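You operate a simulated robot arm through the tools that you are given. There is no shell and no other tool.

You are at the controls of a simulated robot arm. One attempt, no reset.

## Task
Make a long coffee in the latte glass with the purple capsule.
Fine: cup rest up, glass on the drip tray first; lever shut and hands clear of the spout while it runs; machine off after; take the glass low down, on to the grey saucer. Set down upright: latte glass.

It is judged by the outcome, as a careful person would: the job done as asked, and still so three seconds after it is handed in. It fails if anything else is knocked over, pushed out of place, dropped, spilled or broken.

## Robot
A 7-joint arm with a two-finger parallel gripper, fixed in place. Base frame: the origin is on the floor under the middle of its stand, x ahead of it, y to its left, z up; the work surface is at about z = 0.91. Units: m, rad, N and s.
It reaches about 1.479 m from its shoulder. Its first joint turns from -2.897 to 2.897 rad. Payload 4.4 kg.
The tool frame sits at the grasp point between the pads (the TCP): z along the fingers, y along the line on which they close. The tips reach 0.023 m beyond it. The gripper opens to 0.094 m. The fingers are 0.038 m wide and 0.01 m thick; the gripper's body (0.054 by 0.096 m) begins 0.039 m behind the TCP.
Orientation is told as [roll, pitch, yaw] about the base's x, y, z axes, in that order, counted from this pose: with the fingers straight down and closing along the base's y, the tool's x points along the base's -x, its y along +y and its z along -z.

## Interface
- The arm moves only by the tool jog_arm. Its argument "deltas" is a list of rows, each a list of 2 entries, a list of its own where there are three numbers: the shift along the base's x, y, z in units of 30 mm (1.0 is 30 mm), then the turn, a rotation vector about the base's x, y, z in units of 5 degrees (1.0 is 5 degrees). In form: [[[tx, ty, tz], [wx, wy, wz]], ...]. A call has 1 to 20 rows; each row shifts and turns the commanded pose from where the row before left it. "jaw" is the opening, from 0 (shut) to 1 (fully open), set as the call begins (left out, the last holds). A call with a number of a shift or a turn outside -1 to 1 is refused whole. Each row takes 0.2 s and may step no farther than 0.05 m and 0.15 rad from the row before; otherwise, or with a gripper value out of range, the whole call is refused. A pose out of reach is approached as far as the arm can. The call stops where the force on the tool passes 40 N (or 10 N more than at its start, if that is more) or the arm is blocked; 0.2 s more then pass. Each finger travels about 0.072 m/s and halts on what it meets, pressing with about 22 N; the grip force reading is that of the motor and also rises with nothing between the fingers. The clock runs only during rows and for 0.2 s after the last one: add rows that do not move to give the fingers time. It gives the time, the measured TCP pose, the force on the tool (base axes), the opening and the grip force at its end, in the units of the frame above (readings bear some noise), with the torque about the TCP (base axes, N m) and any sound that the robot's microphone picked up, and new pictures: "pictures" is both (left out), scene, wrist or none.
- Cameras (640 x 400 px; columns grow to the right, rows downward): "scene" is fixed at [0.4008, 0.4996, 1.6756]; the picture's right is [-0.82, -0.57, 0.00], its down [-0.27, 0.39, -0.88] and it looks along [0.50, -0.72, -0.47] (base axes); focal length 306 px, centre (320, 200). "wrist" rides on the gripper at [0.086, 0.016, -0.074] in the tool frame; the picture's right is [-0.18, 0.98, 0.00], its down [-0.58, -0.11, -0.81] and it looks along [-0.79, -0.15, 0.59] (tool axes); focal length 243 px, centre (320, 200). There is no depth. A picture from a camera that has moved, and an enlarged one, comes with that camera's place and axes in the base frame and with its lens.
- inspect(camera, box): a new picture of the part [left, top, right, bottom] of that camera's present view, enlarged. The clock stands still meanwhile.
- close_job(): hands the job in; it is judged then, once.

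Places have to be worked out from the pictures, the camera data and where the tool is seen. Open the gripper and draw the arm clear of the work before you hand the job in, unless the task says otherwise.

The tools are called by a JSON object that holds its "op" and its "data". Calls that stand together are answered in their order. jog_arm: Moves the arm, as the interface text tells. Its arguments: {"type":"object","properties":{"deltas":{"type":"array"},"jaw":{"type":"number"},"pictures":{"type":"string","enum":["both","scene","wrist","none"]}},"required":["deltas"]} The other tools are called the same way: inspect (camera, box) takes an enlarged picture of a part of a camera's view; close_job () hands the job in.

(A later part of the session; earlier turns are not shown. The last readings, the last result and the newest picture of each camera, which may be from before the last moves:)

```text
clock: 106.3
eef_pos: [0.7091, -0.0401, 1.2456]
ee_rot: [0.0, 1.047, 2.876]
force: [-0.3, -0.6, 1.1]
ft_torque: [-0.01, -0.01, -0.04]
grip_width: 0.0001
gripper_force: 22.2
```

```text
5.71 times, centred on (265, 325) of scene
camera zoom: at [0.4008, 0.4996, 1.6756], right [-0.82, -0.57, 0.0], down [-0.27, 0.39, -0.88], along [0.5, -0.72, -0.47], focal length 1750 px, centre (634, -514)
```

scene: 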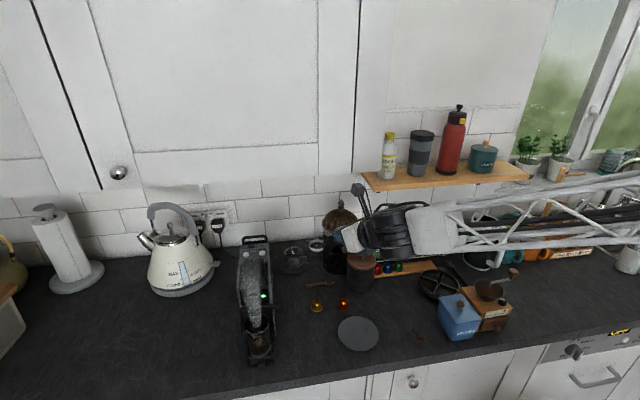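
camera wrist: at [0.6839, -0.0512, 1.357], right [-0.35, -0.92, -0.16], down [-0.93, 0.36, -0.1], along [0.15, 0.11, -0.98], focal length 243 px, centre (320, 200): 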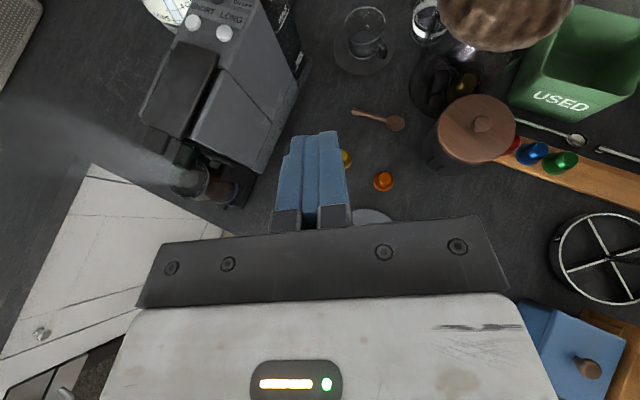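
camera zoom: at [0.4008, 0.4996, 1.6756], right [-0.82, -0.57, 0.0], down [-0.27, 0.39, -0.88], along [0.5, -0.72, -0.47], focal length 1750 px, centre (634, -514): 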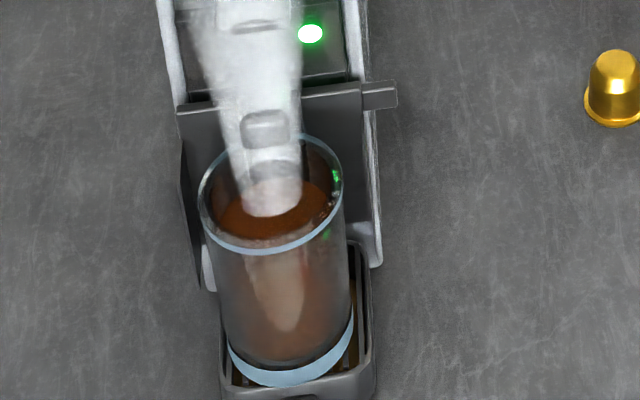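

The level has not changed in 2.6 s, so the brew is finished. Now I switch the machine off: I return over the panel from the right side to the black ON/OFF button (about x 0.995, y 0.006).

{"op": "jog_arm", "data": {"deltas": [[[0, 0, -1], [0, 0, 0]], [[0, 0, -1], [0, 0, 0]], [[0.913, 0.166, 0], [0, 0, 0]], [[0.913, 0.166, 0], [0, 0, 0]], [[0.913, 0.166, 0], [0, 0, 0]], [[0.913, 0.166, 0], [0, 0, 0]], [[0.913, 0.166, 0], [0, 0, 0]], [[0.913, 0.166, 0], [0, 0, 0]], [[0.913, 0.166, 0], [0, 0, 0]], [[0.8, 0.145, 0], [0, 0, 0]], [[0, 0, 0], [0, 0, 0]]], "pictures": "both"}}

{"op": "inspect", "data": {"camera": "wrist", "box": [220, 20, 420, 200]}}

```text
clock: 108.7
eef_pos: [0.9252, -0.0015, 1.1874]
ee_rot: [0.001, 1.046, 2.877]
force: [0.9, -0.5, 0.4]
ft_torque: [-0.03, 0.01, 0.03]
grip_width: 0.0001
gripper_force: 22.8
camera wrist: at [0.9009, -0.0117, 1.2972], right [-0.35, -0.92, -0.16], down [-0.93, 0.36, -0.1], along [0.15, 0.11, -0.98], focal length 243 px, centre (320, 200)
```

scene: 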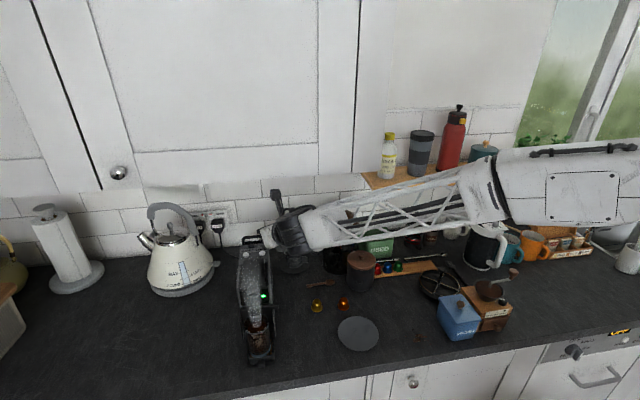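
wrist: 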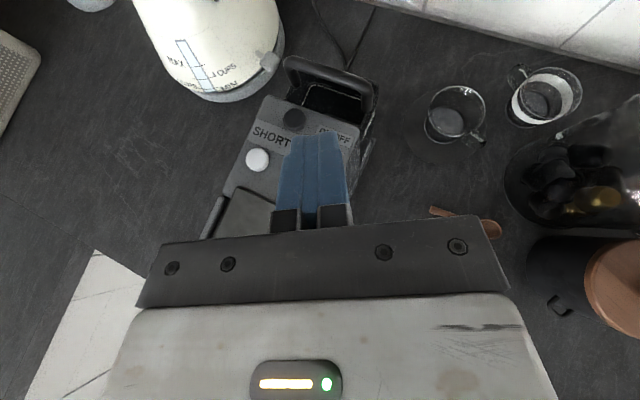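

```text
2.22 times, centred on (320, 110) of wrist
camera zoom: at [0.9009, -0.0117, 1.2972], right [-0.35, -0.92, -0.16], down [-0.93, 0.36, -0.1], along [0.15, 0.11, -0.98], focal length 539 px, centre (320, 400)
```

zoom: 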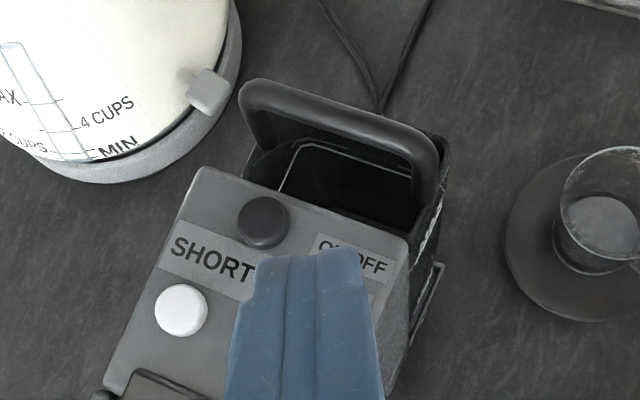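

The ON/OFF button is at about x=0.995, y=0.006 (consistent with earlier). I move over it and lower to just above.

{"op": "jog_arm", "data": {"deltas": [[[0.64, 0.118, 0], [0, 0, 0]], [[0.64, 0.118, 0], [0, 0, 0]], [[0.64, 0.118, 0], [0, 0, 0]], [[0, 0, -0.5], [0, 0, 0]], [[0, 0, -0.5], [0, 0, 0]], [[0, 0, 0], [0, 0, 0]]], "pictures": "wrist"}}

{"op": "inspect", "data": {"camera": "wrist", "box": [220, 40, 420, 220]}}

```text
clock: 110.1
eef_pos: [0.9824, 0.0091, 1.1585]
ee_rot: [0.0, 1.047, 2.876]
force: [0.6, -0.9, -0.6]
ft_torque: [0.0, -0.02, 0.02]
grip_width: 0.0
gripper_force: 22.0
camera wrist: at [0.9569, -0.0013, 1.2677], right [-0.35, -0.92, -0.16], down [-0.93, 0.36, -0.1], along [0.15, 0.11, -0.98], focal length 243 px, centre (320, 200)
```

wrist: 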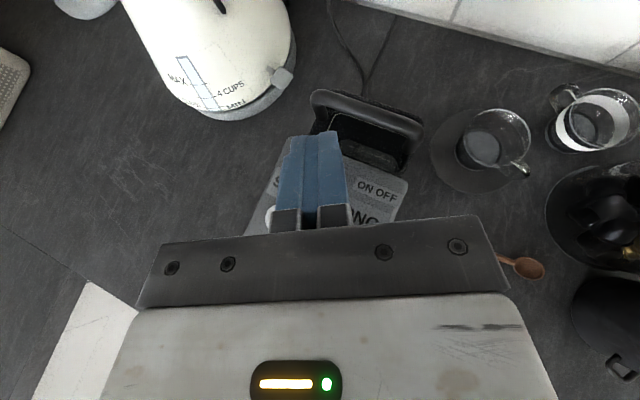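

```text
2.22 times, centred on (320, 130) of wrist
camera zoom: at [0.9569, -0.0013, 1.2677], right [-0.35, -0.92, -0.16], down [-0.93, 0.36, -0.1], along [0.15, 0.11, -0.98], focal length 539 px, centre (320, 356)
```

zoom: 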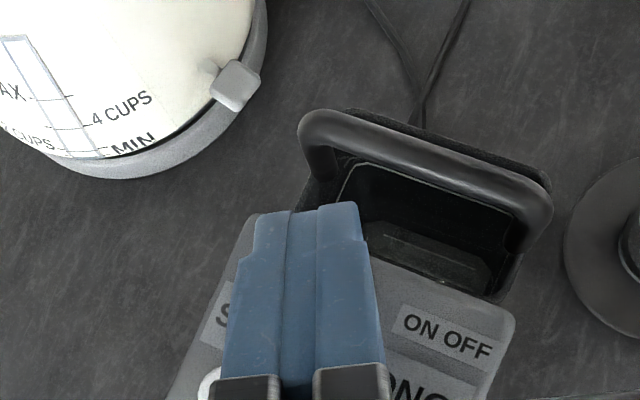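

The fingertips are over ON/OFF. I press down in small steps.

{"op": "jog_arm", "data": {"deltas": [[[0, 0, -0.15], [0, 0, 0]], [[0, 0, -0.15], [0, 0, 0]], [[0, 0, -0.1], [0, 0, 0]]], "pictures": "none"}}

```text
clock: 110.9
eef_pos: [0.9827, 0.0102, 1.1467]
ee_rot: [0.0, 1.048, 2.876]
force: [0.5, -0.7, 1.1]
ft_torque: [-0.01, -0.05, -0.01]
grip_width: 0.0001
gripper_force: 21.9
```

Not yet touching. A further 4–5 mm.

{"op": "jog_arm", "data": {"deltas": [[[0, 0, -0.08], [0, 0, 0]], [[0, 0, -0.08], [0, 0, 0]]], "pictures": "none"}}

```text
clock: 111.5
eef_pos: [0.9823, 0.0082, 1.1433]
ee_rot: [0.0, 1.048, 2.876]
force: [-0.2, 1.2, 7.7]
ft_torque: [0.0, -0.07, -0.05]
grip_width: 0.0
gripper_force: 22.1
heard: click
```

A click: I lift off straight away and check the LED while retreating to the right.

{"op": "jog_arm", "data": {"deltas": [[[0, 0, 0.8], [0, 0, 0]], [[0, 0, 0.6], [0, 0, 0]], [[-0.9, -0.17, 0], [0, 0, 0]], [[-0.9, -0.17, 0], [0, 0, 0]], [[-0.9, -0.17, 0], [0, 0, 0]], [[-0.9, -0.17, 0.2], [0, 0, 0]], [[-0.9, -0.17, 0.2], [0, 0, 0]], [[-0.9, -0.17, 0.3], [0, 0, 0]], [[-0.9, -0.17, 0.3], [0, 0, 0]], [[-0.9, -0.17, 0.3], [0, 0, 0]]], "pictures": "both"}}

{"op": "inspect", "data": {"camera": "scene", "box": [210, 220, 310, 370]}}

```text
clock: 113.7
eef_pos: [0.766, -0.0303, 1.2235]
ee_rot: [0.001, 1.047, 2.877]
force: [0.3, 0.0, 0.3]
ft_torque: [0.02, -0.01, -0.03]
grip_width: 0.0002
gripper_force: 22.1
camera wrist: at [0.7403, -0.0425, 1.333], right [-0.35, -0.92, -0.16], down [-0.93, 0.36, -0.1], along [0.15, 0.11, -0.98], focal length 243 px, centre (320, 200)
```

scene: 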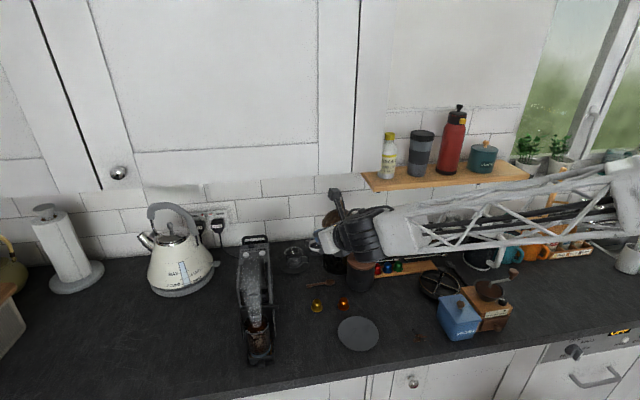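
wrist: 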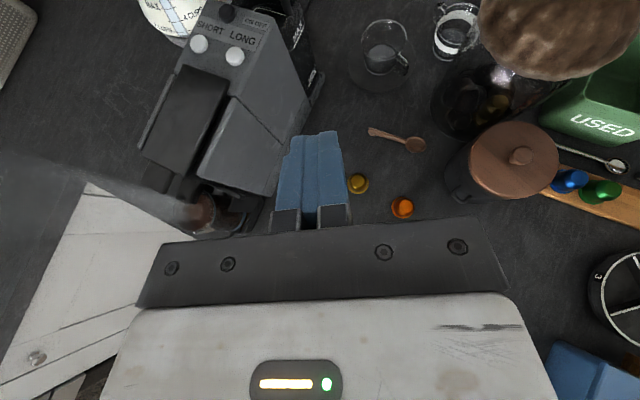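

```text
2.67 times, centred on (260, 295) of scene
camera zoom: at [0.4008, 0.4996, 1.6756], right [-0.82, -0.57, 0.0], down [-0.27, 0.39, -0.88], along [0.5, -0.72, -0.47], focal length 817 px, centre (480, -53)
```

zoom: 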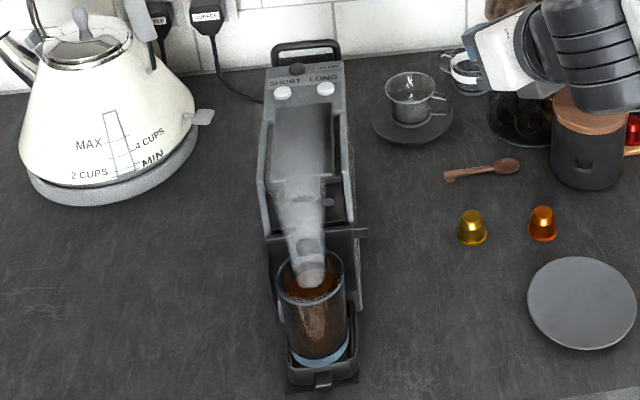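

The LED is dark: the machine is off. Now to fetch the glass: I retreat to the front, restore the straight heading with 20° tilt, and line up low in front of the glass with the jaw at 66 mm.

{"op": "jog_arm", "data": {"deltas": [[[-0.63, 0.63, -0.3], [0, 0, -1]], [[-0.63, 0.63, -0.3], [0, 0, -1]], [[-0.63, 0.63, -0.3], [0, 0, -1]], [[-0.63, 0.63, -0.3], [0, 0, -1]], [[-0.63, 0.63, -0.3], [0, 0, -1]], [[-0.63, 0.63, -0.3], [0, 0, -1]], [[-0.63, 0.63, -0.3], [-0.707, -0.707, 0]], [[-0.63, 0.63, -0.3], [-0.707, -0.707, 0]], [[0.71, 0.71, -0.8], [0, 0, 0]], [[0.71, 0.71, -0.9], [0, 0, 0]], [[0.71, 0.71, -0.9], [0, 0, 0]], [[0.71, 0.71, -0.9], [0, 0, 0]], [[0.71, 0.71, -0.9], [0, 0, 0]], [[0.71, 0.71, -0.9], [0, 0, 0]], [[0, 0, 0], [0, 0, 0]]], "jaw": 0.7, "pictures": "both"}}

{"op": "inspect", "data": {"camera": "wrist", "box": [200, 0, 440, 160]}}

```text
clock: 116.9
eef_pos: [0.742, 0.248, 0.993]
ee_rot: [-0.002, 1.222, 2.352]
force: [-0.6, 0.3, 0.0]
ft_torque: [-0.02, 0.02, 0.01]
grip_width: 0.0661
gripper_force: 0.0
camera wrist: at [0.7023, 0.2637, 1.0967], right [-0.74, -0.65, -0.17], down [-0.6, 0.76, -0.27], along [0.31, -0.1, -0.95], focal length 243 px, centre (320, 200)
```

scene: 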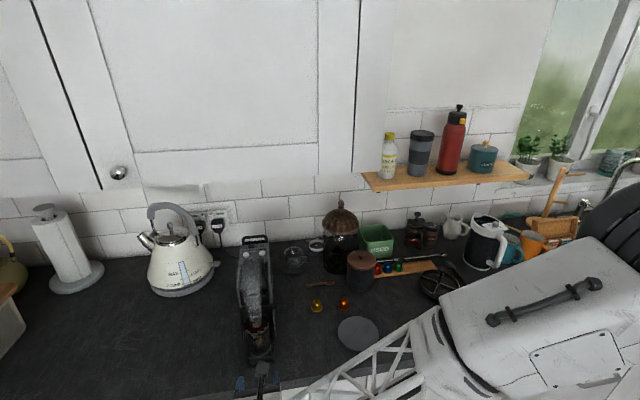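
wrist: 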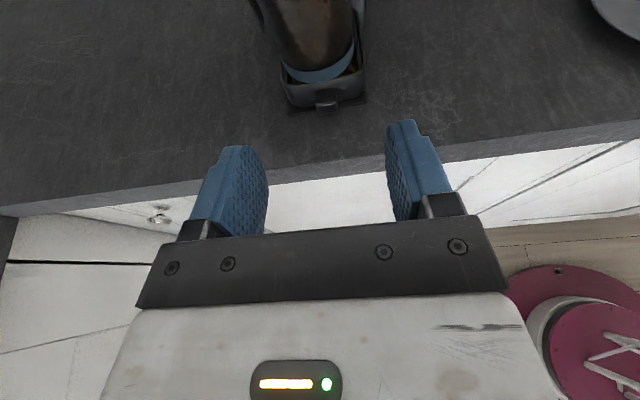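

```text
2.50 times, centred on (320, 80) of wrist
camera zoom: at [0.7023, 0.2637, 1.0967], right [-0.74, -0.65, -0.17], down [-0.6, 0.76, -0.27], along [0.31, -0.1, -0.95], focal length 606 px, centre (320, 500)
```

zoom: 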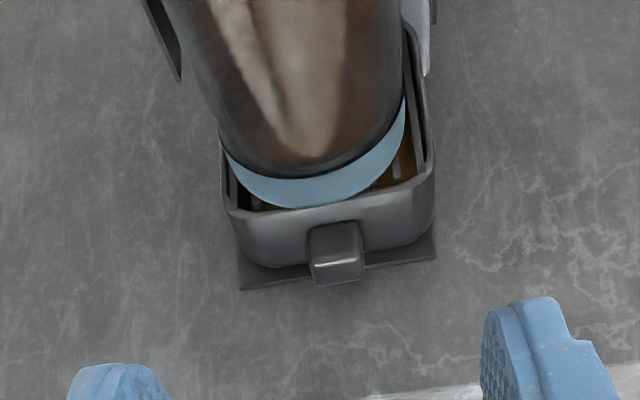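

The glass with coffee stands at u≈0.483, w≈0.7015 on the tray. I lower to z≈0.98 (about 40 mm above its foot, on the waist) and slide in with the jaw at 66 mm.

{"op": "jog_arm", "data": {"deltas": [[[0, 0, -0.43], [0, 0, 0.05]], [[0.5, -0.488, 0], [0, 0, 0]], [[0.5, -0.488, 0], [0, 0, 0]], [[0.5, -0.488, 0], [0, 0, 0]], [[0.5, -0.488, 0], [0, 0, 0]], [[0.45, -0.44, 0], [0, 0, 0]], [[0, 0, 0], [0, 0, 0]]], "pictures": "wrist"}}

{"op": "inspect", "data": {"camera": "wrist", "box": [160, 0, 480, 240]}}

```text
clock: 118.5
eef_pos: [0.8156, 0.175, 0.9769]
ee_rot: [0.001, 1.221, 2.356]
force: [-1.3, 0.7, -1.3]
ft_torque: [0.01, -0.01, -0.02]
grip_width: 0.0657
gripper_force: 0.0
camera wrist: at [0.7756, 0.1917, 1.0829], right [-0.74, -0.65, -0.17], down [-0.6, 0.75, -0.27], along [0.31, -0.1, -0.95], focal length 243 px, centre (320, 200)
```

wrist: 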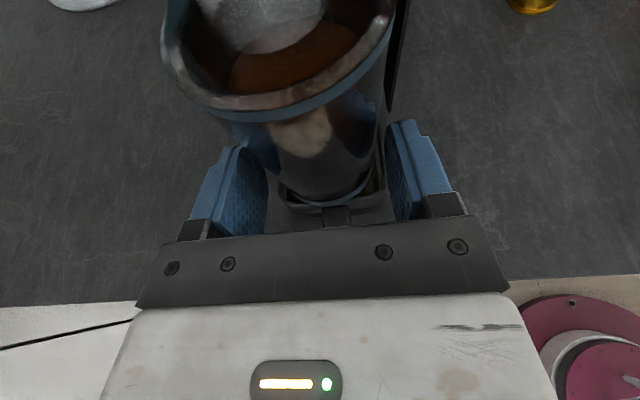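

```text
1.67 times, centred on (320, 120) of wrist
camera zoom: at [0.7756, 0.1917, 1.0829], right [-0.74, -0.65, -0.17], down [-0.6, 0.75, -0.27], along [0.31, -0.1, -0.95], focal length 404 px, centre (320, 333)
```

zoom: 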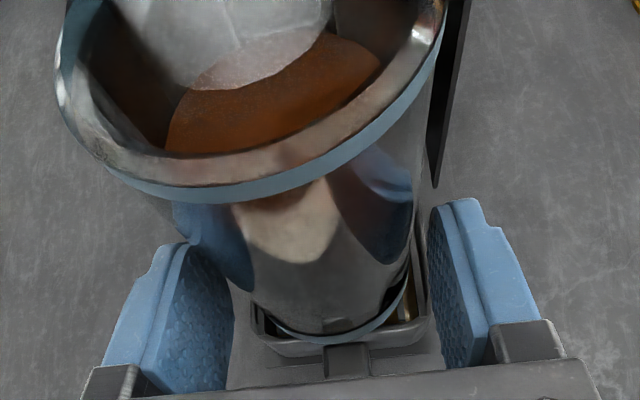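

The glass is centred laterally, 27 mm ahead. I advance the last 19 mm.

{"op": "jog_arm", "data": {"deltas": [[[0.22, -0.22, 0.05], [0, 0, 0]], [[0.22, -0.22, 0.03], [0, 0, 0]], [[0, 0, 0], [0, 0, 0]]], "pictures": "wrist"}}

{"op": "inspect", "data": {"camera": "wrist", "box": [160, 0, 480, 240]}}

```text
clock: 119.3
eef_pos: [0.8293, 0.1631, 0.9804]
ee_rot: [-0.001, 1.22, 2.357]
force: [0.2, 0.7, 0.1]
ft_torque: [-0.01, 0.01, -0.02]
grip_width: 0.0656
gripper_force: 0.0
camera wrist: at [0.7887, 0.1796, 1.0858], right [-0.74, -0.65, -0.17], down [-0.6, 0.75, -0.27], along [0.31, -0.1, -0.95], focal length 243 px, centre (320, 200)
```

wrist: 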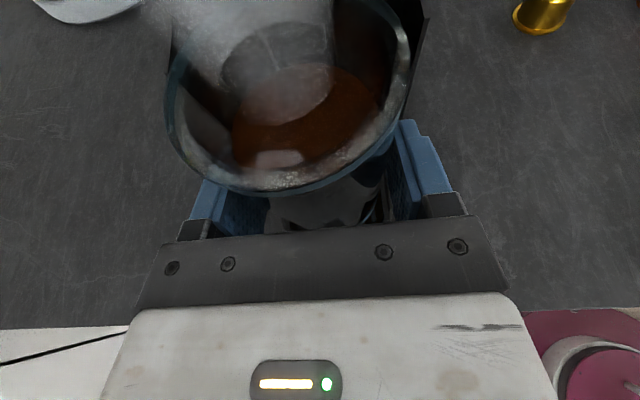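

```text
1.67 times, centred on (320, 120) of wrist
camera zoom: at [0.7887, 0.1796, 1.0858], right [-0.74, -0.65, -0.17], down [-0.6, 0.75, -0.27], along [0.31, -0.1, -0.95], focal length 404 px, centre (320, 333)
```

zoom: 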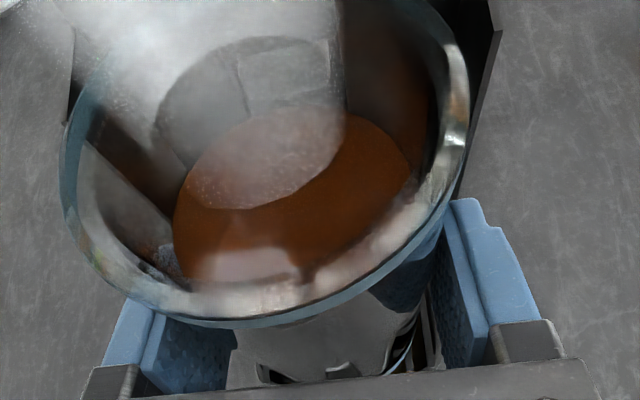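

The axis is about 6 mm ahead and 1–2 mm right. I correct by 1 mm and close on the waist.

{"op": "jog_arm", "data": {"deltas": [[[-0.03, -0.03, 0], [0, 0, 0]], [[0, 0, 0], [0, 0, 0]]], "pictures": "none"}}

{"op": "jog_arm", "data": {"deltas": [[[0, 0, 0], [0, 0, 0]], [[0, 0, 0], [0, 0, 0]], [[0, 0, 0], [0, 0, 0]], [[0, 0, 0], [0, 0, 0]]], "jaw": 0, "pictures": "wrist"}}

{"op": "inspect", "data": {"camera": "wrist", "box": [160, 0, 480, 240]}}

```text
clock: 119.9
eef_pos: [0.8276, 0.1622, 0.9808]
ee_rot: [-0.002, 1.222, 2.355]
force: [0.3, -1.8, 0.5]
ft_torque: [0.03, -0.03, -0.03]
grip_width: 0.0658
gripper_force: 0.1
```

```text
clock: 120.9
eef_pos: [0.8285, 0.1628, 0.9817]
ee_rot: [-0.002, 1.222, 2.356]
force: [-0.3, 0.0, 1.0]
ft_torque: [-0.02, 0.0, 0.0]
grip_width: 0.0545
gripper_force: 21.7
camera wrist: at [0.7874, 0.1787, 1.086], right [-0.74, -0.65, -0.17], down [-0.6, 0.75, -0.27], along [0.31, -0.1, -0.95], focal length 243 px, centre (320, 200)
```

wrist: 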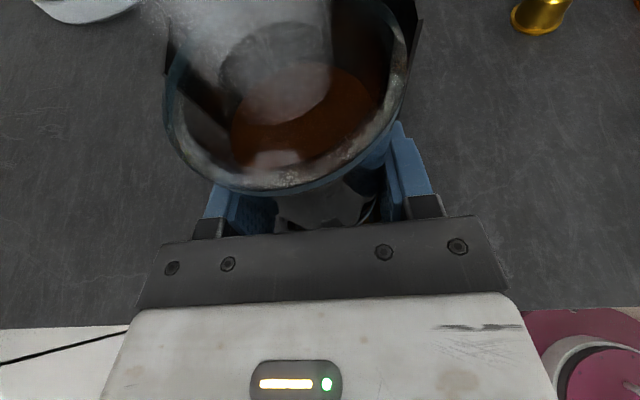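

```text
1.67 times, centred on (320, 120) of wrist
camera zoom: at [0.7874, 0.1787, 1.086], right [-0.74, -0.65, -0.17], down [-0.6, 0.75, -0.27], along [0.31, -0.1, -0.95], focal length 404 px, centre (320, 333)
```

zoom: 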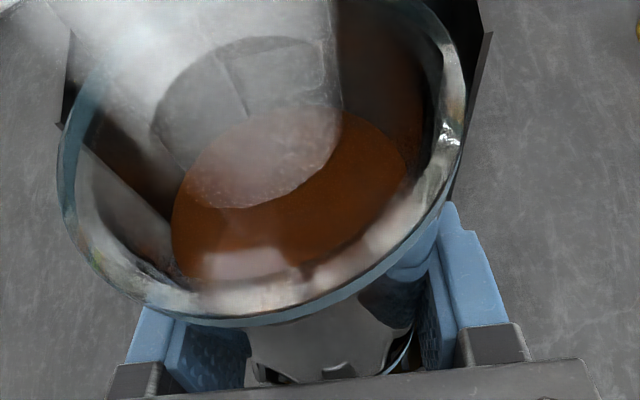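

Held at the waist (54.5 mm). I lift gently by 8 mm and check that it comes along without slipping.

{"op": "jog_arm", "data": {"deltas": [[[0, 0, 0.05], [0, 0, 0]], [[0, 0, 0.08], [0, 0, 0]], [[0, 0, 0.08], [0, 0, 0]], [[0, 0, 0.05], [0, 0, 0]], [[0, 0, 0], [0, 0, 0]]], "pictures": "wrist"}}

{"op": "inspect", "data": {"camera": "wrist", "box": [160, 0, 480, 240]}}

{"op": "inspect", "data": {"camera": "scene", "box": [220, 280, 320, 380]}}

```text
clock: 122.1
eef_pos: [0.8276, 0.1621, 0.9893]
ee_rot: [-0.002, 1.222, 2.356]
force: [-0.3, 0.1, -3.3]
ft_torque: [-0.01, 0.02, -0.01]
grip_width: 0.0542
gripper_force: 22.2
camera wrist: at [0.787, 0.1789, 1.0938], right [-0.74, -0.65, -0.17], down [-0.6, 0.75, -0.27], along [0.31, -0.1, -0.95], focal length 243 px, centre (320, 200)
```

wrist: 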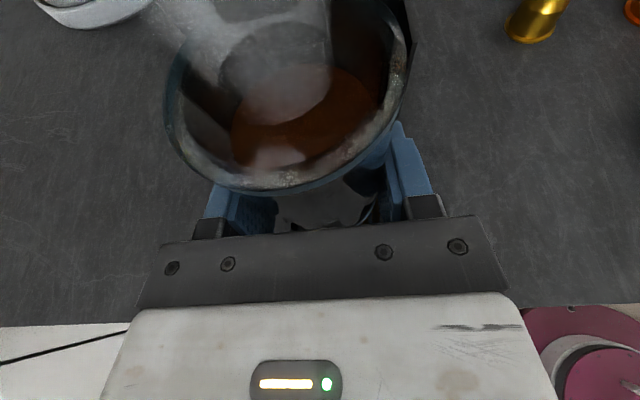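

```text
1.67 times, centred on (320, 120) of wrist
camera zoom: at [0.787, 0.1789, 1.0938], right [-0.74, -0.65, -0.17], down [-0.6, 0.75, -0.27], along [0.31, -0.1, -0.95], focal length 404 px, centre (320, 333)
```

zoom: 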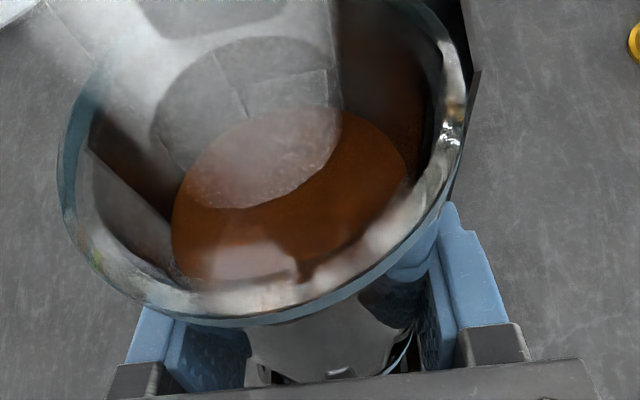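

```text
4.00 times, centred on (270, 330) of scene
camera zoom: at [0.4008, 0.4996, 1.6756], right [-0.82, -0.57, 0.0], down [-0.27, 0.39, -0.88], along [0.5, -0.72, -0.47], focal length 1225 px, centre (520, -320)
```

zoom: 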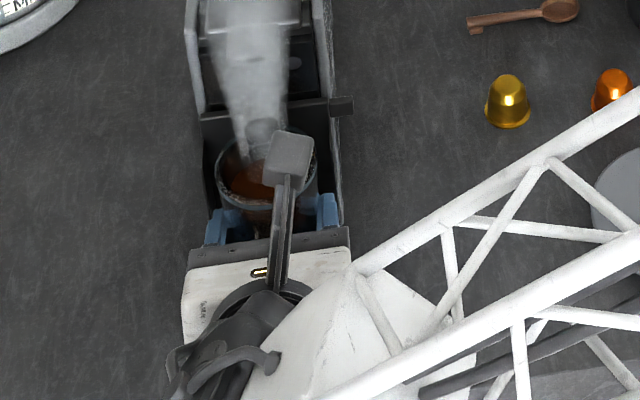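

No slip; the load is about 3.3 N. I draw the glass straight out from under the spout, slowly, then raise it a little.

{"op": "jog_arm", "data": {"deltas": [[[-0.08, 0.08, 0], [0, 0, 0]], [[-0.16, 0.16, 0], [0, 0, 0]], [[-0.22, 0.22, 0], [0, 0, 0]], [[-0.25, 0.25, 0], [0, 0, 0]], [[-0.25, 0.25, 0.1], [0, 0, 0]], [[-0.25, 0.25, 0.2], [0, 0, 0]], [[-0.25, 0.25, 0.25], [0, 0, 0]], [[-0.16, 0.16, 0.25], [0, 0, 0]], [[-0.08, 0.08, 0.2], [0, 0, 0]], [[0, 0, 0.1], [0, 0, 0]], [[0, 0, 0], [0, 0, 0]]], "pictures": "both"}}

{"op": "inspect", "data": {"camera": "scene", "box": [210, 260, 330, 380]}}

```text
clock: 124.5
eef_pos: [0.7777, 0.2132, 1.0207]
ee_rot: [-0.001, 1.222, 2.357]
force: [0.4, -0.3, -2.8]
ft_torque: [0.04, 0.02, 0.0]
grip_width: 0.0541
gripper_force: 21.9
camera wrist: at [0.7369, 0.2299, 1.1268], right [-0.74, -0.65, -0.17], down [-0.6, 0.75, -0.27], along [0.31, -0.1, -0.95], focal length 243 px, centre (320, 200)
```

scene: 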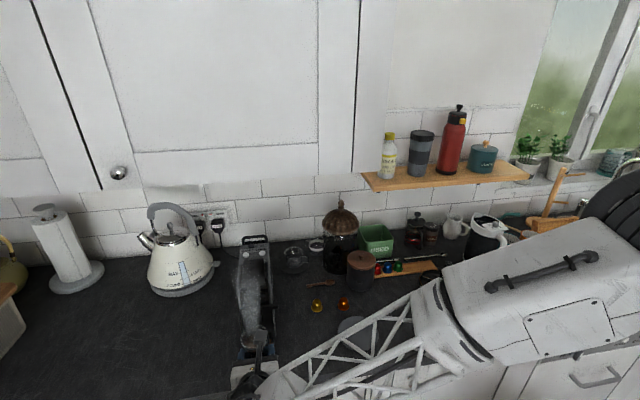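
wrist: 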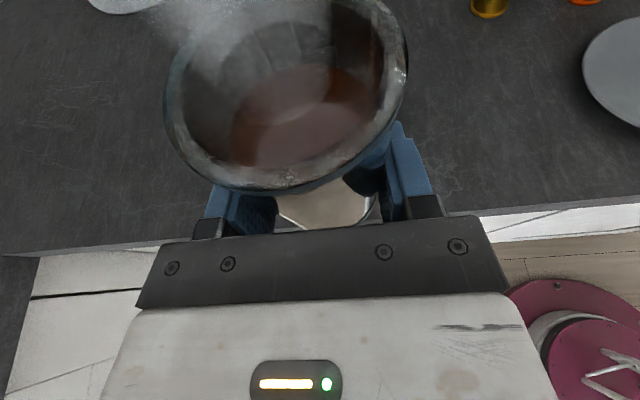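

```text
3.33 times, centred on (270, 320) of scene
camera zoom: at [0.4008, 0.4996, 1.6756], right [-0.82, -0.57, 0.0], down [-0.27, 0.39, -0.88], along [0.5, -0.72, -0.47], focal length 1021 px, centre (487, -200)
```

zoom: 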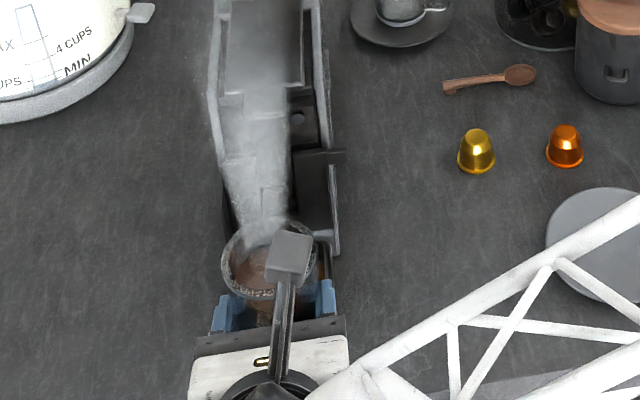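

The glass is out from under the spout and steady. I carry it slowly sideways toward the saucer with gentle ramps.

{"op": "jog_arm", "data": {"deltas": [[[-0.1, -0.1, 0], [0, 0, 0]], [[-0.2, -0.2, 0], [0, 0, 0]], [[-0.3, -0.3, 0], [0, 0, 0]], [[-0.4, -0.4, 0], [0, 0, 0]], [[-0.4, -0.4, 0], [0, 0, 0]], [[-0.4, -0.4, 0], [0, 0, 0]], [[-0.4, -0.4, 0], [0, 0, 0]], [[-0.4, -0.4, 0], [0, 0, 0]], [[-0.4, -0.4, 0], [0, 0, 0]], [[-0.3, -0.3, 0], [0, 0, 0]], [[-0.2, -0.2, 0], [0, 0, 0]], [[-0.1, -0.1, 0], [0, 0, 0]]], "pictures": "both"}}

```text
clock: 127.1
eef_pos: [0.6679, 0.1062, 1.0208]
ee_rot: [0.001, 1.222, 2.357]
force: [1.0, -0.2, -3.4]
ft_torque: [0.02, 0.02, -0.02]
grip_width: 0.0542
gripper_force: 21.9
camera wrist: at [0.6278, 0.122, 1.1262], right [-0.74, -0.65, -0.17], down [-0.6, 0.75, -0.27], along [0.31, -0.1, -0.95], focal length 243 px, centre (320, 200)
```

scene: 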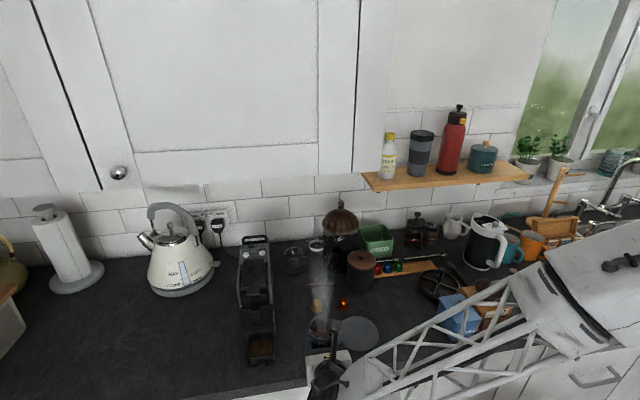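
wrist: 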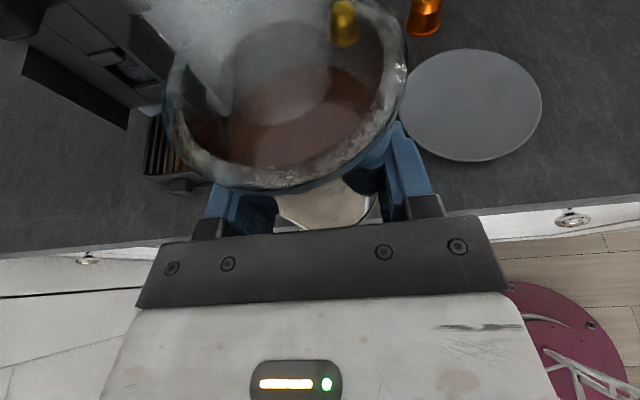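

The tray is still in place and the coffee is calm. The saucer's centre is near u≈0.496, w≈0.420. I continue sideways until level with it.

{"op": "jog_arm", "data": {"deltas": [[[-0.1, -0.1, 0], [0, 0, 0]], [[-0.2, -0.2, 0], [0, 0, 0]], [[-0.3, -0.3, 0], [0, 0, 0]], [[-0.4, -0.4, 0], [0, 0, 0]], [[-0.4, -0.4, 0], [0, 0, 0]], [[-0.4, -0.4, 0], [0, 0, 0]], [[-0.4, -0.4, 0], [0, 0, 0]], [[-0.35, -0.35, 0], [0, 0, 0]], [[-0.27, -0.27, 0], [0, 0, 0]], [[-0.17, -0.17, 0], [0, 0, 0]], [[0, 0, 0], [0, 0, 0]]], "pictures": "both"}}

{"op": "inspect", "data": {"camera": "wrist", "box": [160, 0, 480, 240]}}

```text
clock: 129.5
eef_pos: [0.5793, 0.0151, 1.0222]
ee_rot: [-0.002, 1.222, 2.357]
force: [-0.1, 0.6, -3.2]
ft_torque: [0.05, 0.0, 0.0]
grip_width: 0.0545
gripper_force: 21.9
camera wrist: at [0.5391, 0.0316, 1.1266], right [-0.74, -0.65, -0.17], down [-0.6, 0.75, -0.27], along [0.31, -0.1, -0.95], focal length 243 px, centre (320, 200)
```

scene: 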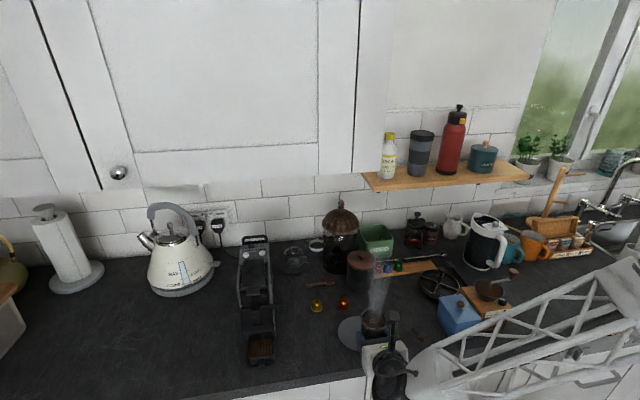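
wrist: 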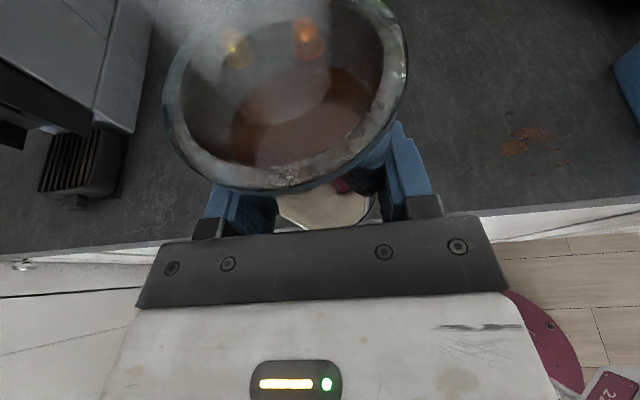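

```text
1.67 times, centred on (320, 120) of wrist
camera zoom: at [0.5391, 0.0316, 1.1266], right [-0.74, -0.65, -0.17], down [-0.6, 0.75, -0.27], along [0.31, -0.1, -0.95], focal length 404 px, centre (320, 333)
```

zoom: 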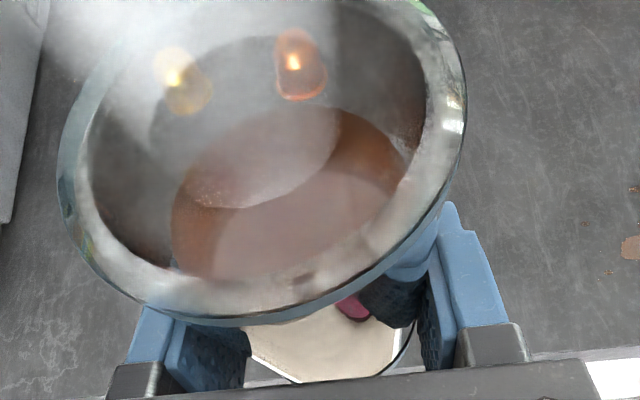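

Level with the saucer, glass foot about 55 mm above it. I move forward 91 mm with gentle ramps to bring the glass over its centre.

{"op": "jog_arm", "data": {"deltas": [[[0.1, -0.1, 0], [0, 0, 0]], [[0.2, -0.2, 0], [0, 0, 0]], [[0.3, -0.3, 0], [0, 0, 0]], [[0.35, -0.35, 0], [0, 0, 0]], [[0.35, -0.35, 0], [0, 0, 0]], [[0.3, -0.3, 0], [0, 0, 0]], [[0.27, -0.27, 0], [0, 0, 0]], [[0.18, -0.18, 0], [0, 0, 0]], [[0.1, -0.1, 0], [0, 0, 0]], [[0, 0, 0], [0, 0, 0]]], "pictures": "both"}}

{"op": "inspect", "data": {"camera": "scene", "box": [300, 260, 420, 380]}}

{"op": "inspect", "data": {"camera": "wrist", "box": [120, 0, 520, 240]}}

```text
clock: 131.7
eef_pos: [0.6453, -0.0485, 1.0224]
ee_rot: [-0.002, 1.223, 2.357]
force: [-0.9, -0.3, -2.7]
ft_torque: [0.02, 0.06, 0.0]
grip_width: 0.054
gripper_force: 22.3
camera wrist: at [0.604, -0.0325, 1.1269], right [-0.74, -0.65, -0.17], down [-0.6, 0.75, -0.27], along [0.31, -0.1, -0.95], focal length 243 px, centre (320, 200)
```

scene: 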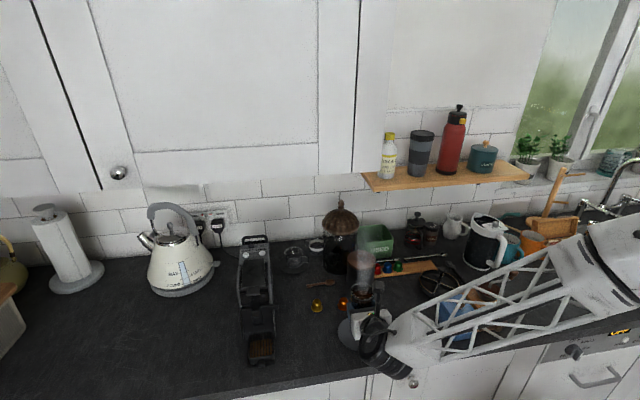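
wrist: 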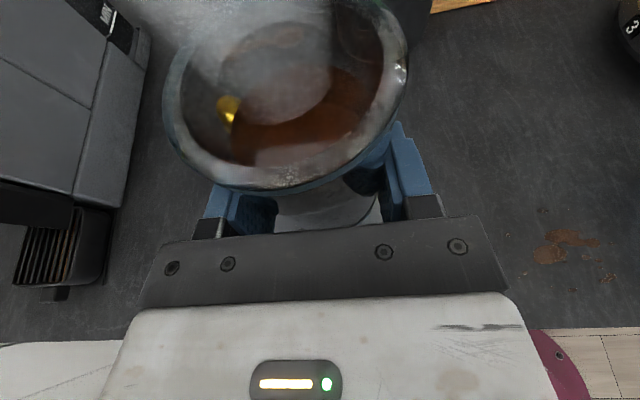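

```text
3.33 times, centred on (360, 320) of scene
camera zoom: at [0.4008, 0.4996, 1.6756], right [-0.82, -0.57, 0.0], down [-0.27, 0.39, -0.88], along [0.5, -0.72, -0.47], focal length 1021 px, centre (187, -200)
```

zoom: 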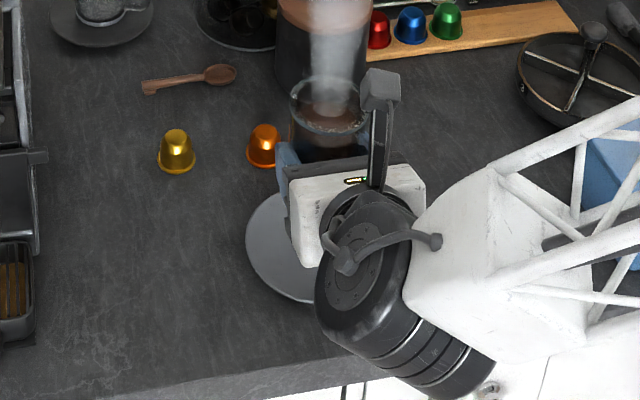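

```text
1.60 times, centred on (320, 120) of wrist
camera zoom: at [0.604, -0.0325, 1.1269], right [-0.74, -0.65, -0.17], down [-0.6, 0.75, -0.27], along [0.31, -0.1, -0.95], focal length 388 px, centre (320, 328)
```

zoom: 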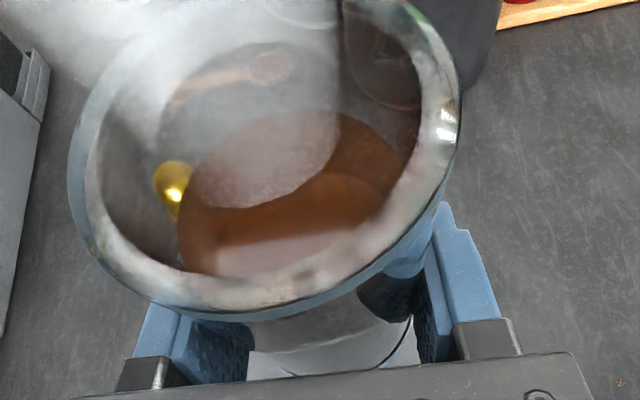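

The glass is over the saucer's centre (u≈0.4966, w≈0.4215). I lower it smoothly by 48 mm first.

{"op": "jog_arm", "data": {"deltas": [[[0, 0, -0.15], [0, 0, 0]], [[0, 0, -0.3], [0, 0, 0]], [[0, 0, -0.35], [0, 0, 0]], [[0, 0, -0.35], [0, 0, 0]], [[0, 0, -0.27], [0, 0, 0]], [[0, 0, -0.18], [0, 0, 0]], [[0, 0, 0], [0, 0, 0]]], "pictures": "none"}}

{"op": "inspect", "data": {"camera": "scene", "box": [310, 270, 410, 370]}}

```text
clock: 133.3
eef_pos: [0.6437, -0.0476, 0.9742]
ee_rot: [0.0, 1.222, 2.356]
force: [0.6, 0.7, -2.7]
ft_torque: [0.05, 0.0, -0.02]
grip_width: 0.054
gripper_force: 21.9
```

```text
4.00 times, centred on (360, 320) of scene
camera zoom: at [0.4008, 0.4996, 1.6756], right [-0.82, -0.57, 0.0], down [-0.27, 0.39, -0.88], along [0.5, -0.72, -0.47], focal length 1225 px, centre (160, -280)
```

zoom: 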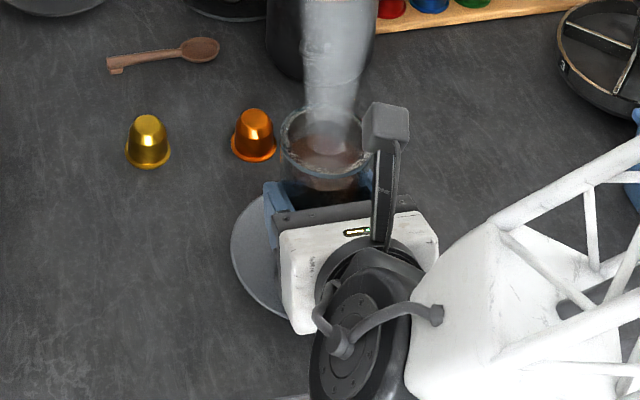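

Still carrying the full weight. I lower in fine steps until the foot touches the saucer.

{"op": "jog_arm", "data": {"deltas": [[[0, 0, -0.06], [0, 0, 0]], [[0, 0, -0.06], [0, 0, 0]], [[0, 0, 0], [0, 0, 0]]], "pictures": "none"}}

{"op": "jog_arm", "data": {"deltas": [[[0, 0, -0.06], [0, 0, 0]], [[0, 0, -0.04], [0, 0, 0]], [[0, 0, 0], [0, 0, 0]]], "pictures": "none"}}

```text
clock: 134.1
eef_pos: [0.6443, -0.0487, 0.97]
ee_rot: [-0.001, 1.22, 2.355]
force: [0.3, -0.3, -3.8]
ft_torque: [0.03, 0.03, -0.02]
grip_width: 0.0539
gripper_force: 22.1
```

```text
clock: 134.9
eef_pos: [0.6447, -0.0487, 0.9676]
ee_rot: [0.001, 1.222, 2.356]
force: [0.0, 0.9, -2.8]
ft_torque: [0.02, 0.03, 0.02]
grip_width: 0.0539
gripper_force: 22.2
```

Still hanging (−2.8 N). I continue in 1–2 mm steps.

{"op": "jog_arm", "data": {"deltas": [[[0, 0, -0.06], [0, 0, 0]], [[0, 0, -0.04], [0, 0, 0]], [[0, 0, 0], [0, 0, 0]]], "pictures": "none"}}

{"op": "jog_arm", "data": {"deltas": [[[0, 0, -0.05], [0, 0, 0]], [[0, 0, 0], [0, 0, 0]]], "pictures": "none"}}

```text
clock: 135.7
eef_pos: [0.6437, -0.0474, 0.9641]
ee_rot: [-0.002, 1.221, 2.356]
force: [-0.2, -0.6, -2.6]
ft_torque: [0.04, 0.01, 0.03]
grip_width: 0.0542
gripper_force: 21.9
```

```text
clock: 136.3
eef_pos: [0.6449, -0.0482, 0.963]
ee_rot: [-0.004, 1.223, 2.357]
force: [0.3, -0.6, -3.7]
ft_torque: [0.01, 0.04, -0.03]
grip_width: 0.054
gripper_force: 22.0
```

Not yet down (foot ≈0.921). Continuing in 1.5 mm steps.

{"op": "jog_arm", "data": {"deltas": [[[0, 0, -0.05], [0, 0, 0]], [[0, 0, 0], [0, 0, 0]]], "pictures": "none"}}

{"op": "jog_arm", "data": {"deltas": [[[0, 0, -0.05], [0, 0, 0]], [[0, 0, 0], [0, 0, 0]]], "pictures": "none"}}

```text
clock: 136.9
eef_pos: [0.645, -0.0488, 0.9611]
ee_rot: [-0.001, 1.221, 2.356]
force: [-0.2, 0.7, -3.1]
ft_torque: [-0.02, 0.03, 0.0]
grip_width: 0.0544
gripper_force: 22.1
```

```text
clock: 137.5
eef_pos: [0.6438, -0.0488, 0.9593]
ee_rot: [-0.003, 1.223, 2.356]
force: [0.0, -0.1, -3.3]
ft_torque: [0.0, 0.01, -0.02]
grip_width: 0.054
gripper_force: 22.5
```

Still hanging at z=0.9593 (foot ≈0.9175). I take a close look before going further.

{"op": "inspect", "data": {"camera": "wrist", "box": [200, 120, 440, 240]}}

{"op": "inspect", "data": {"camera": "scene", "box": [325, 285, 395, 355]}}

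```text
2.67 times, centred on (320, 180) of wrist
camera zoom: at [0.6037, -0.0321, 1.0646], right [-0.74, -0.65, -0.17], down [-0.6, 0.75, -0.27], along [0.31, -0.1, -0.95], focal length 647 px, centre (320, 253)
```

zoom: 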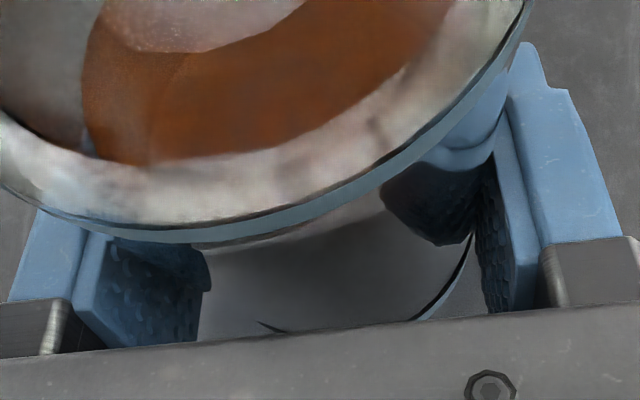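

```text
5.71 times, centred on (360, 320) of scene
camera zoom: at [0.4008, 0.4996, 1.6756], right [-0.82, -0.57, 0.0], down [-0.27, 0.39, -0.88], along [0.5, -0.72, -0.47], focal length 1750 px, centre (91, -486)
```

zoom: 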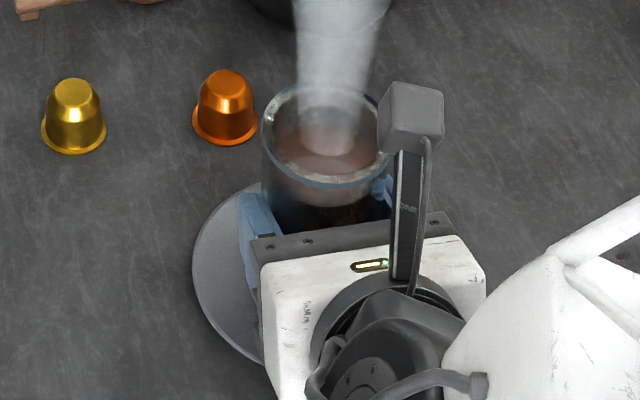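

Nothing unusual. I continue lowering 1.5 mm at a time.

{"op": "jog_arm", "data": {"deltas": [[[0, 0, -0.05], [0, 0, 0]], [[0, 0, 0], [0, 0, 0]]], "pictures": "none"}}

{"op": "jog_arm", "data": {"deltas": [[[0, 0, -0.05], [0, 0, 0]], [[0, 0, 0], [0, 0, 0]]], "pictures": "none"}}

```text
clock: 138.1
eef_pos: [0.6445, -0.0482, 0.9586]
ee_rot: [-0.001, 1.221, 2.357]
force: [0.4, -0.3, -2.9]
ft_torque: [0.02, 0.01, 0.0]
grip_width: 0.0539
gripper_force: 22.4
```

```text
clock: 138.7
eef_pos: [0.6458, -0.048, 0.9577]
ee_rot: [-0.002, 1.222, 2.352]
force: [-1.9, 0.4, 11.7]
ft_torque: [-0.02, 0.05, -0.01]
grip_width: 0.0537
gripper_force: 21.9
```

Touch-down (now +11.7 N). I ease off half a millimetre and open the jaw to release the glass.

{"op": "jog_arm", "data": {"deltas": [[[0, 0, 0.025], [0, 0, 0]], [[0, 0, 0], [0, 0, 0]]], "pictures": "none"}}

{"op": "jog_arm", "data": {"deltas": [[[0, 0, 0], [0, 0, 0]], [[0, 0, 0], [0, 0, 0]], [[0, 0, 0], [0, 0, 0]]], "jaw": 0.72, "pictures": "wrist"}}

{"op": "inspect", "data": {"camera": "wrist", "box": [160, 0, 480, 240]}}

```text
clock: 139.3
eef_pos: [0.6447, -0.0478, 0.9581]
ee_rot: [-0.001, 1.222, 2.356]
force: [4.2, -1.2, 9.4]
ft_torque: [-0.11, -0.2, 0.02]
grip_width: 0.0539
gripper_force: 21.8
```

```text
clock: 140.1
eef_pos: [0.6435, -0.0481, 0.9586]
ee_rot: [-0.004, 1.222, 2.357]
force: [-0.5, -0.7, 0.0]
ft_torque: [0.01, -0.01, -0.01]
grip_width: 0.0674
gripper_force: 0.0
camera wrist: at [0.6038, -0.032, 1.0625], right [-0.74, -0.65, -0.17], down [-0.6, 0.75, -0.27], along [0.31, -0.1, -0.95], focal length 243 px, centre (320, 200)
```

wrist: 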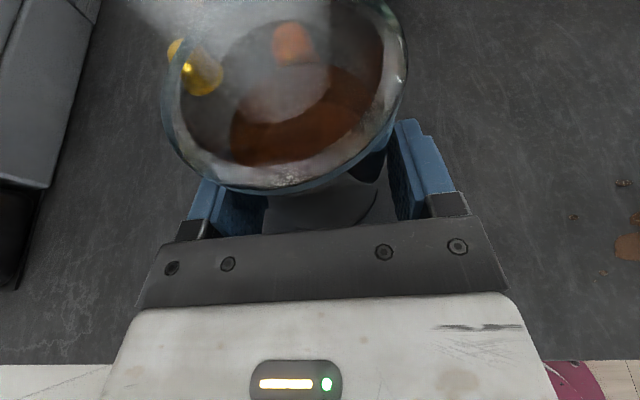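

```text
1.67 times, centred on (320, 120) of wrist
camera zoom: at [0.6038, -0.032, 1.0625], right [-0.74, -0.65, -0.17], down [-0.6, 0.75, -0.27], along [0.31, -0.1, -0.95], focal length 404 px, centre (320, 333)
```

zoom: 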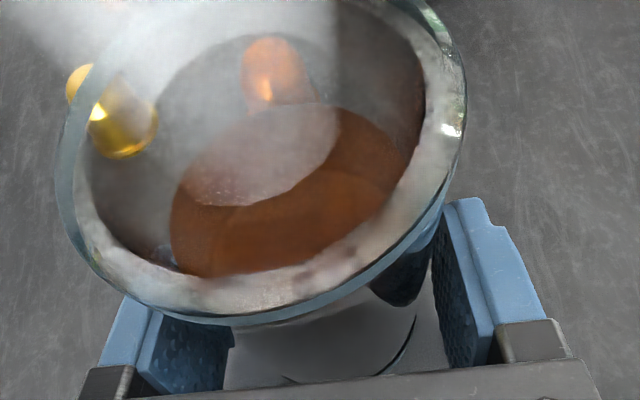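

Released; the glass stands with the coffee level. I withdraw straight back, slowly at first.

{"op": "jog_arm", "data": {"deltas": [[[-0.1, 0.1, 0], [0, 0, 0]], [[-0.2, 0.2, 0], [0, 0, 0]], [[-0.35, 0.35, 0], [0, 0, 0]], [[-0.5, 0.5, 0], [0, 0, 0]], [[-0.6, 0.6, 0], [0, 0, 0]], [[-0.6, 0.6, 0.2], [0, 0, 0]], [[-0.6, 0.6, 0.6], [0, 0, 0]], [[0, 0, 1], [0, 0, 0]], [[0, 0, 1], [0, 0, 0]], [[0, 0, 1], [0, 0, 0]]], "pictures": "both"}}

{"op": "inspect", "data": {"camera": "scene", "box": [310, 260, 430, 370]}}

{"op": "inspect", "data": {"camera": "wrist", "box": [200, 0, 440, 160]}}

```text
clock: 142.3
eef_pos: [0.5569, 0.0404, 1.0703]
ee_rot: [0.0, 1.222, 2.358]
force: [-0.5, -0.4, 0.7]
ft_torque: [-0.03, 0.04, -0.02]
grip_width: 0.0677
gripper_force: 0.1
camera wrist: at [0.5156, 0.0569, 1.1753], right [-0.74, -0.65, -0.17], down [-0.6, 0.75, -0.27], along [0.31, -0.1, -0.95], focal length 243 px, centre (320, 200)
```

scene: 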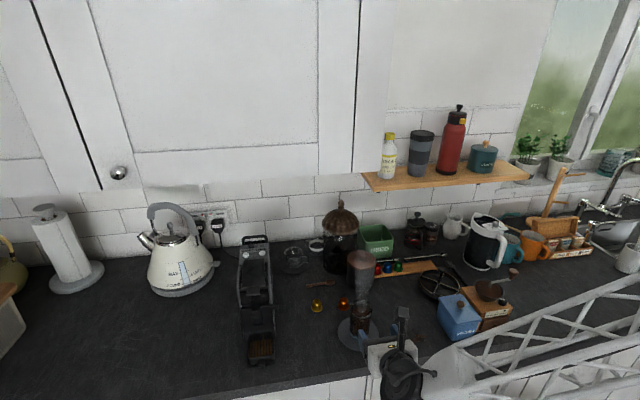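
wrist: 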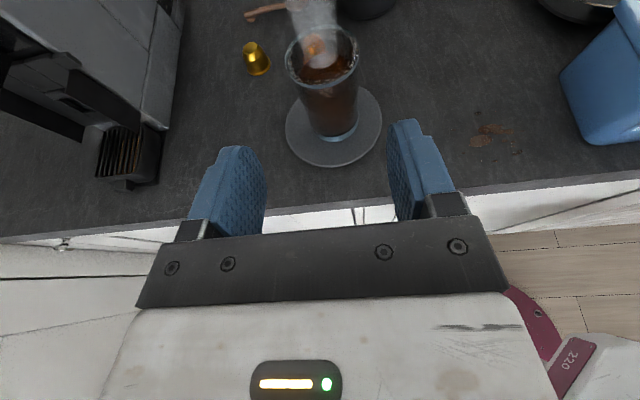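

```text
3.64 times, centred on (370, 315) of scene
camera zoom: at [0.4008, 0.4996, 1.6756], right [-0.82, -0.57, 0.0], down [-0.27, 0.39, -0.88], along [0.5, -0.72, -0.47], focal length 1114 px, centre (138, -218)
```

zoom: 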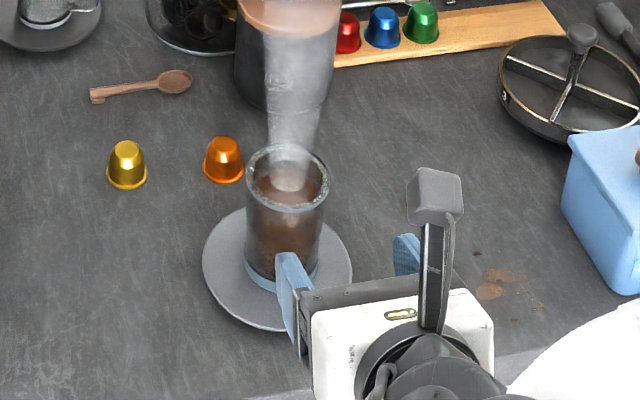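

```text
2.50 times, centred on (320, 80) of wrist
camera zoom: at [0.5156, 0.0569, 1.1753], right [-0.74, -0.65, -0.17], down [-0.6, 0.75, -0.27], along [0.31, -0.1, -0.95], focal length 606 px, centre (320, 500)
```

zoom: 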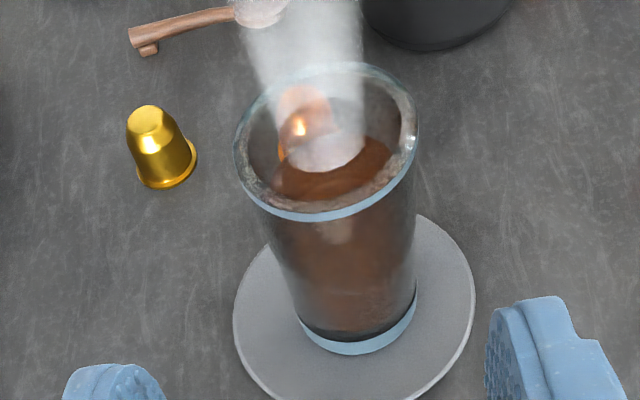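

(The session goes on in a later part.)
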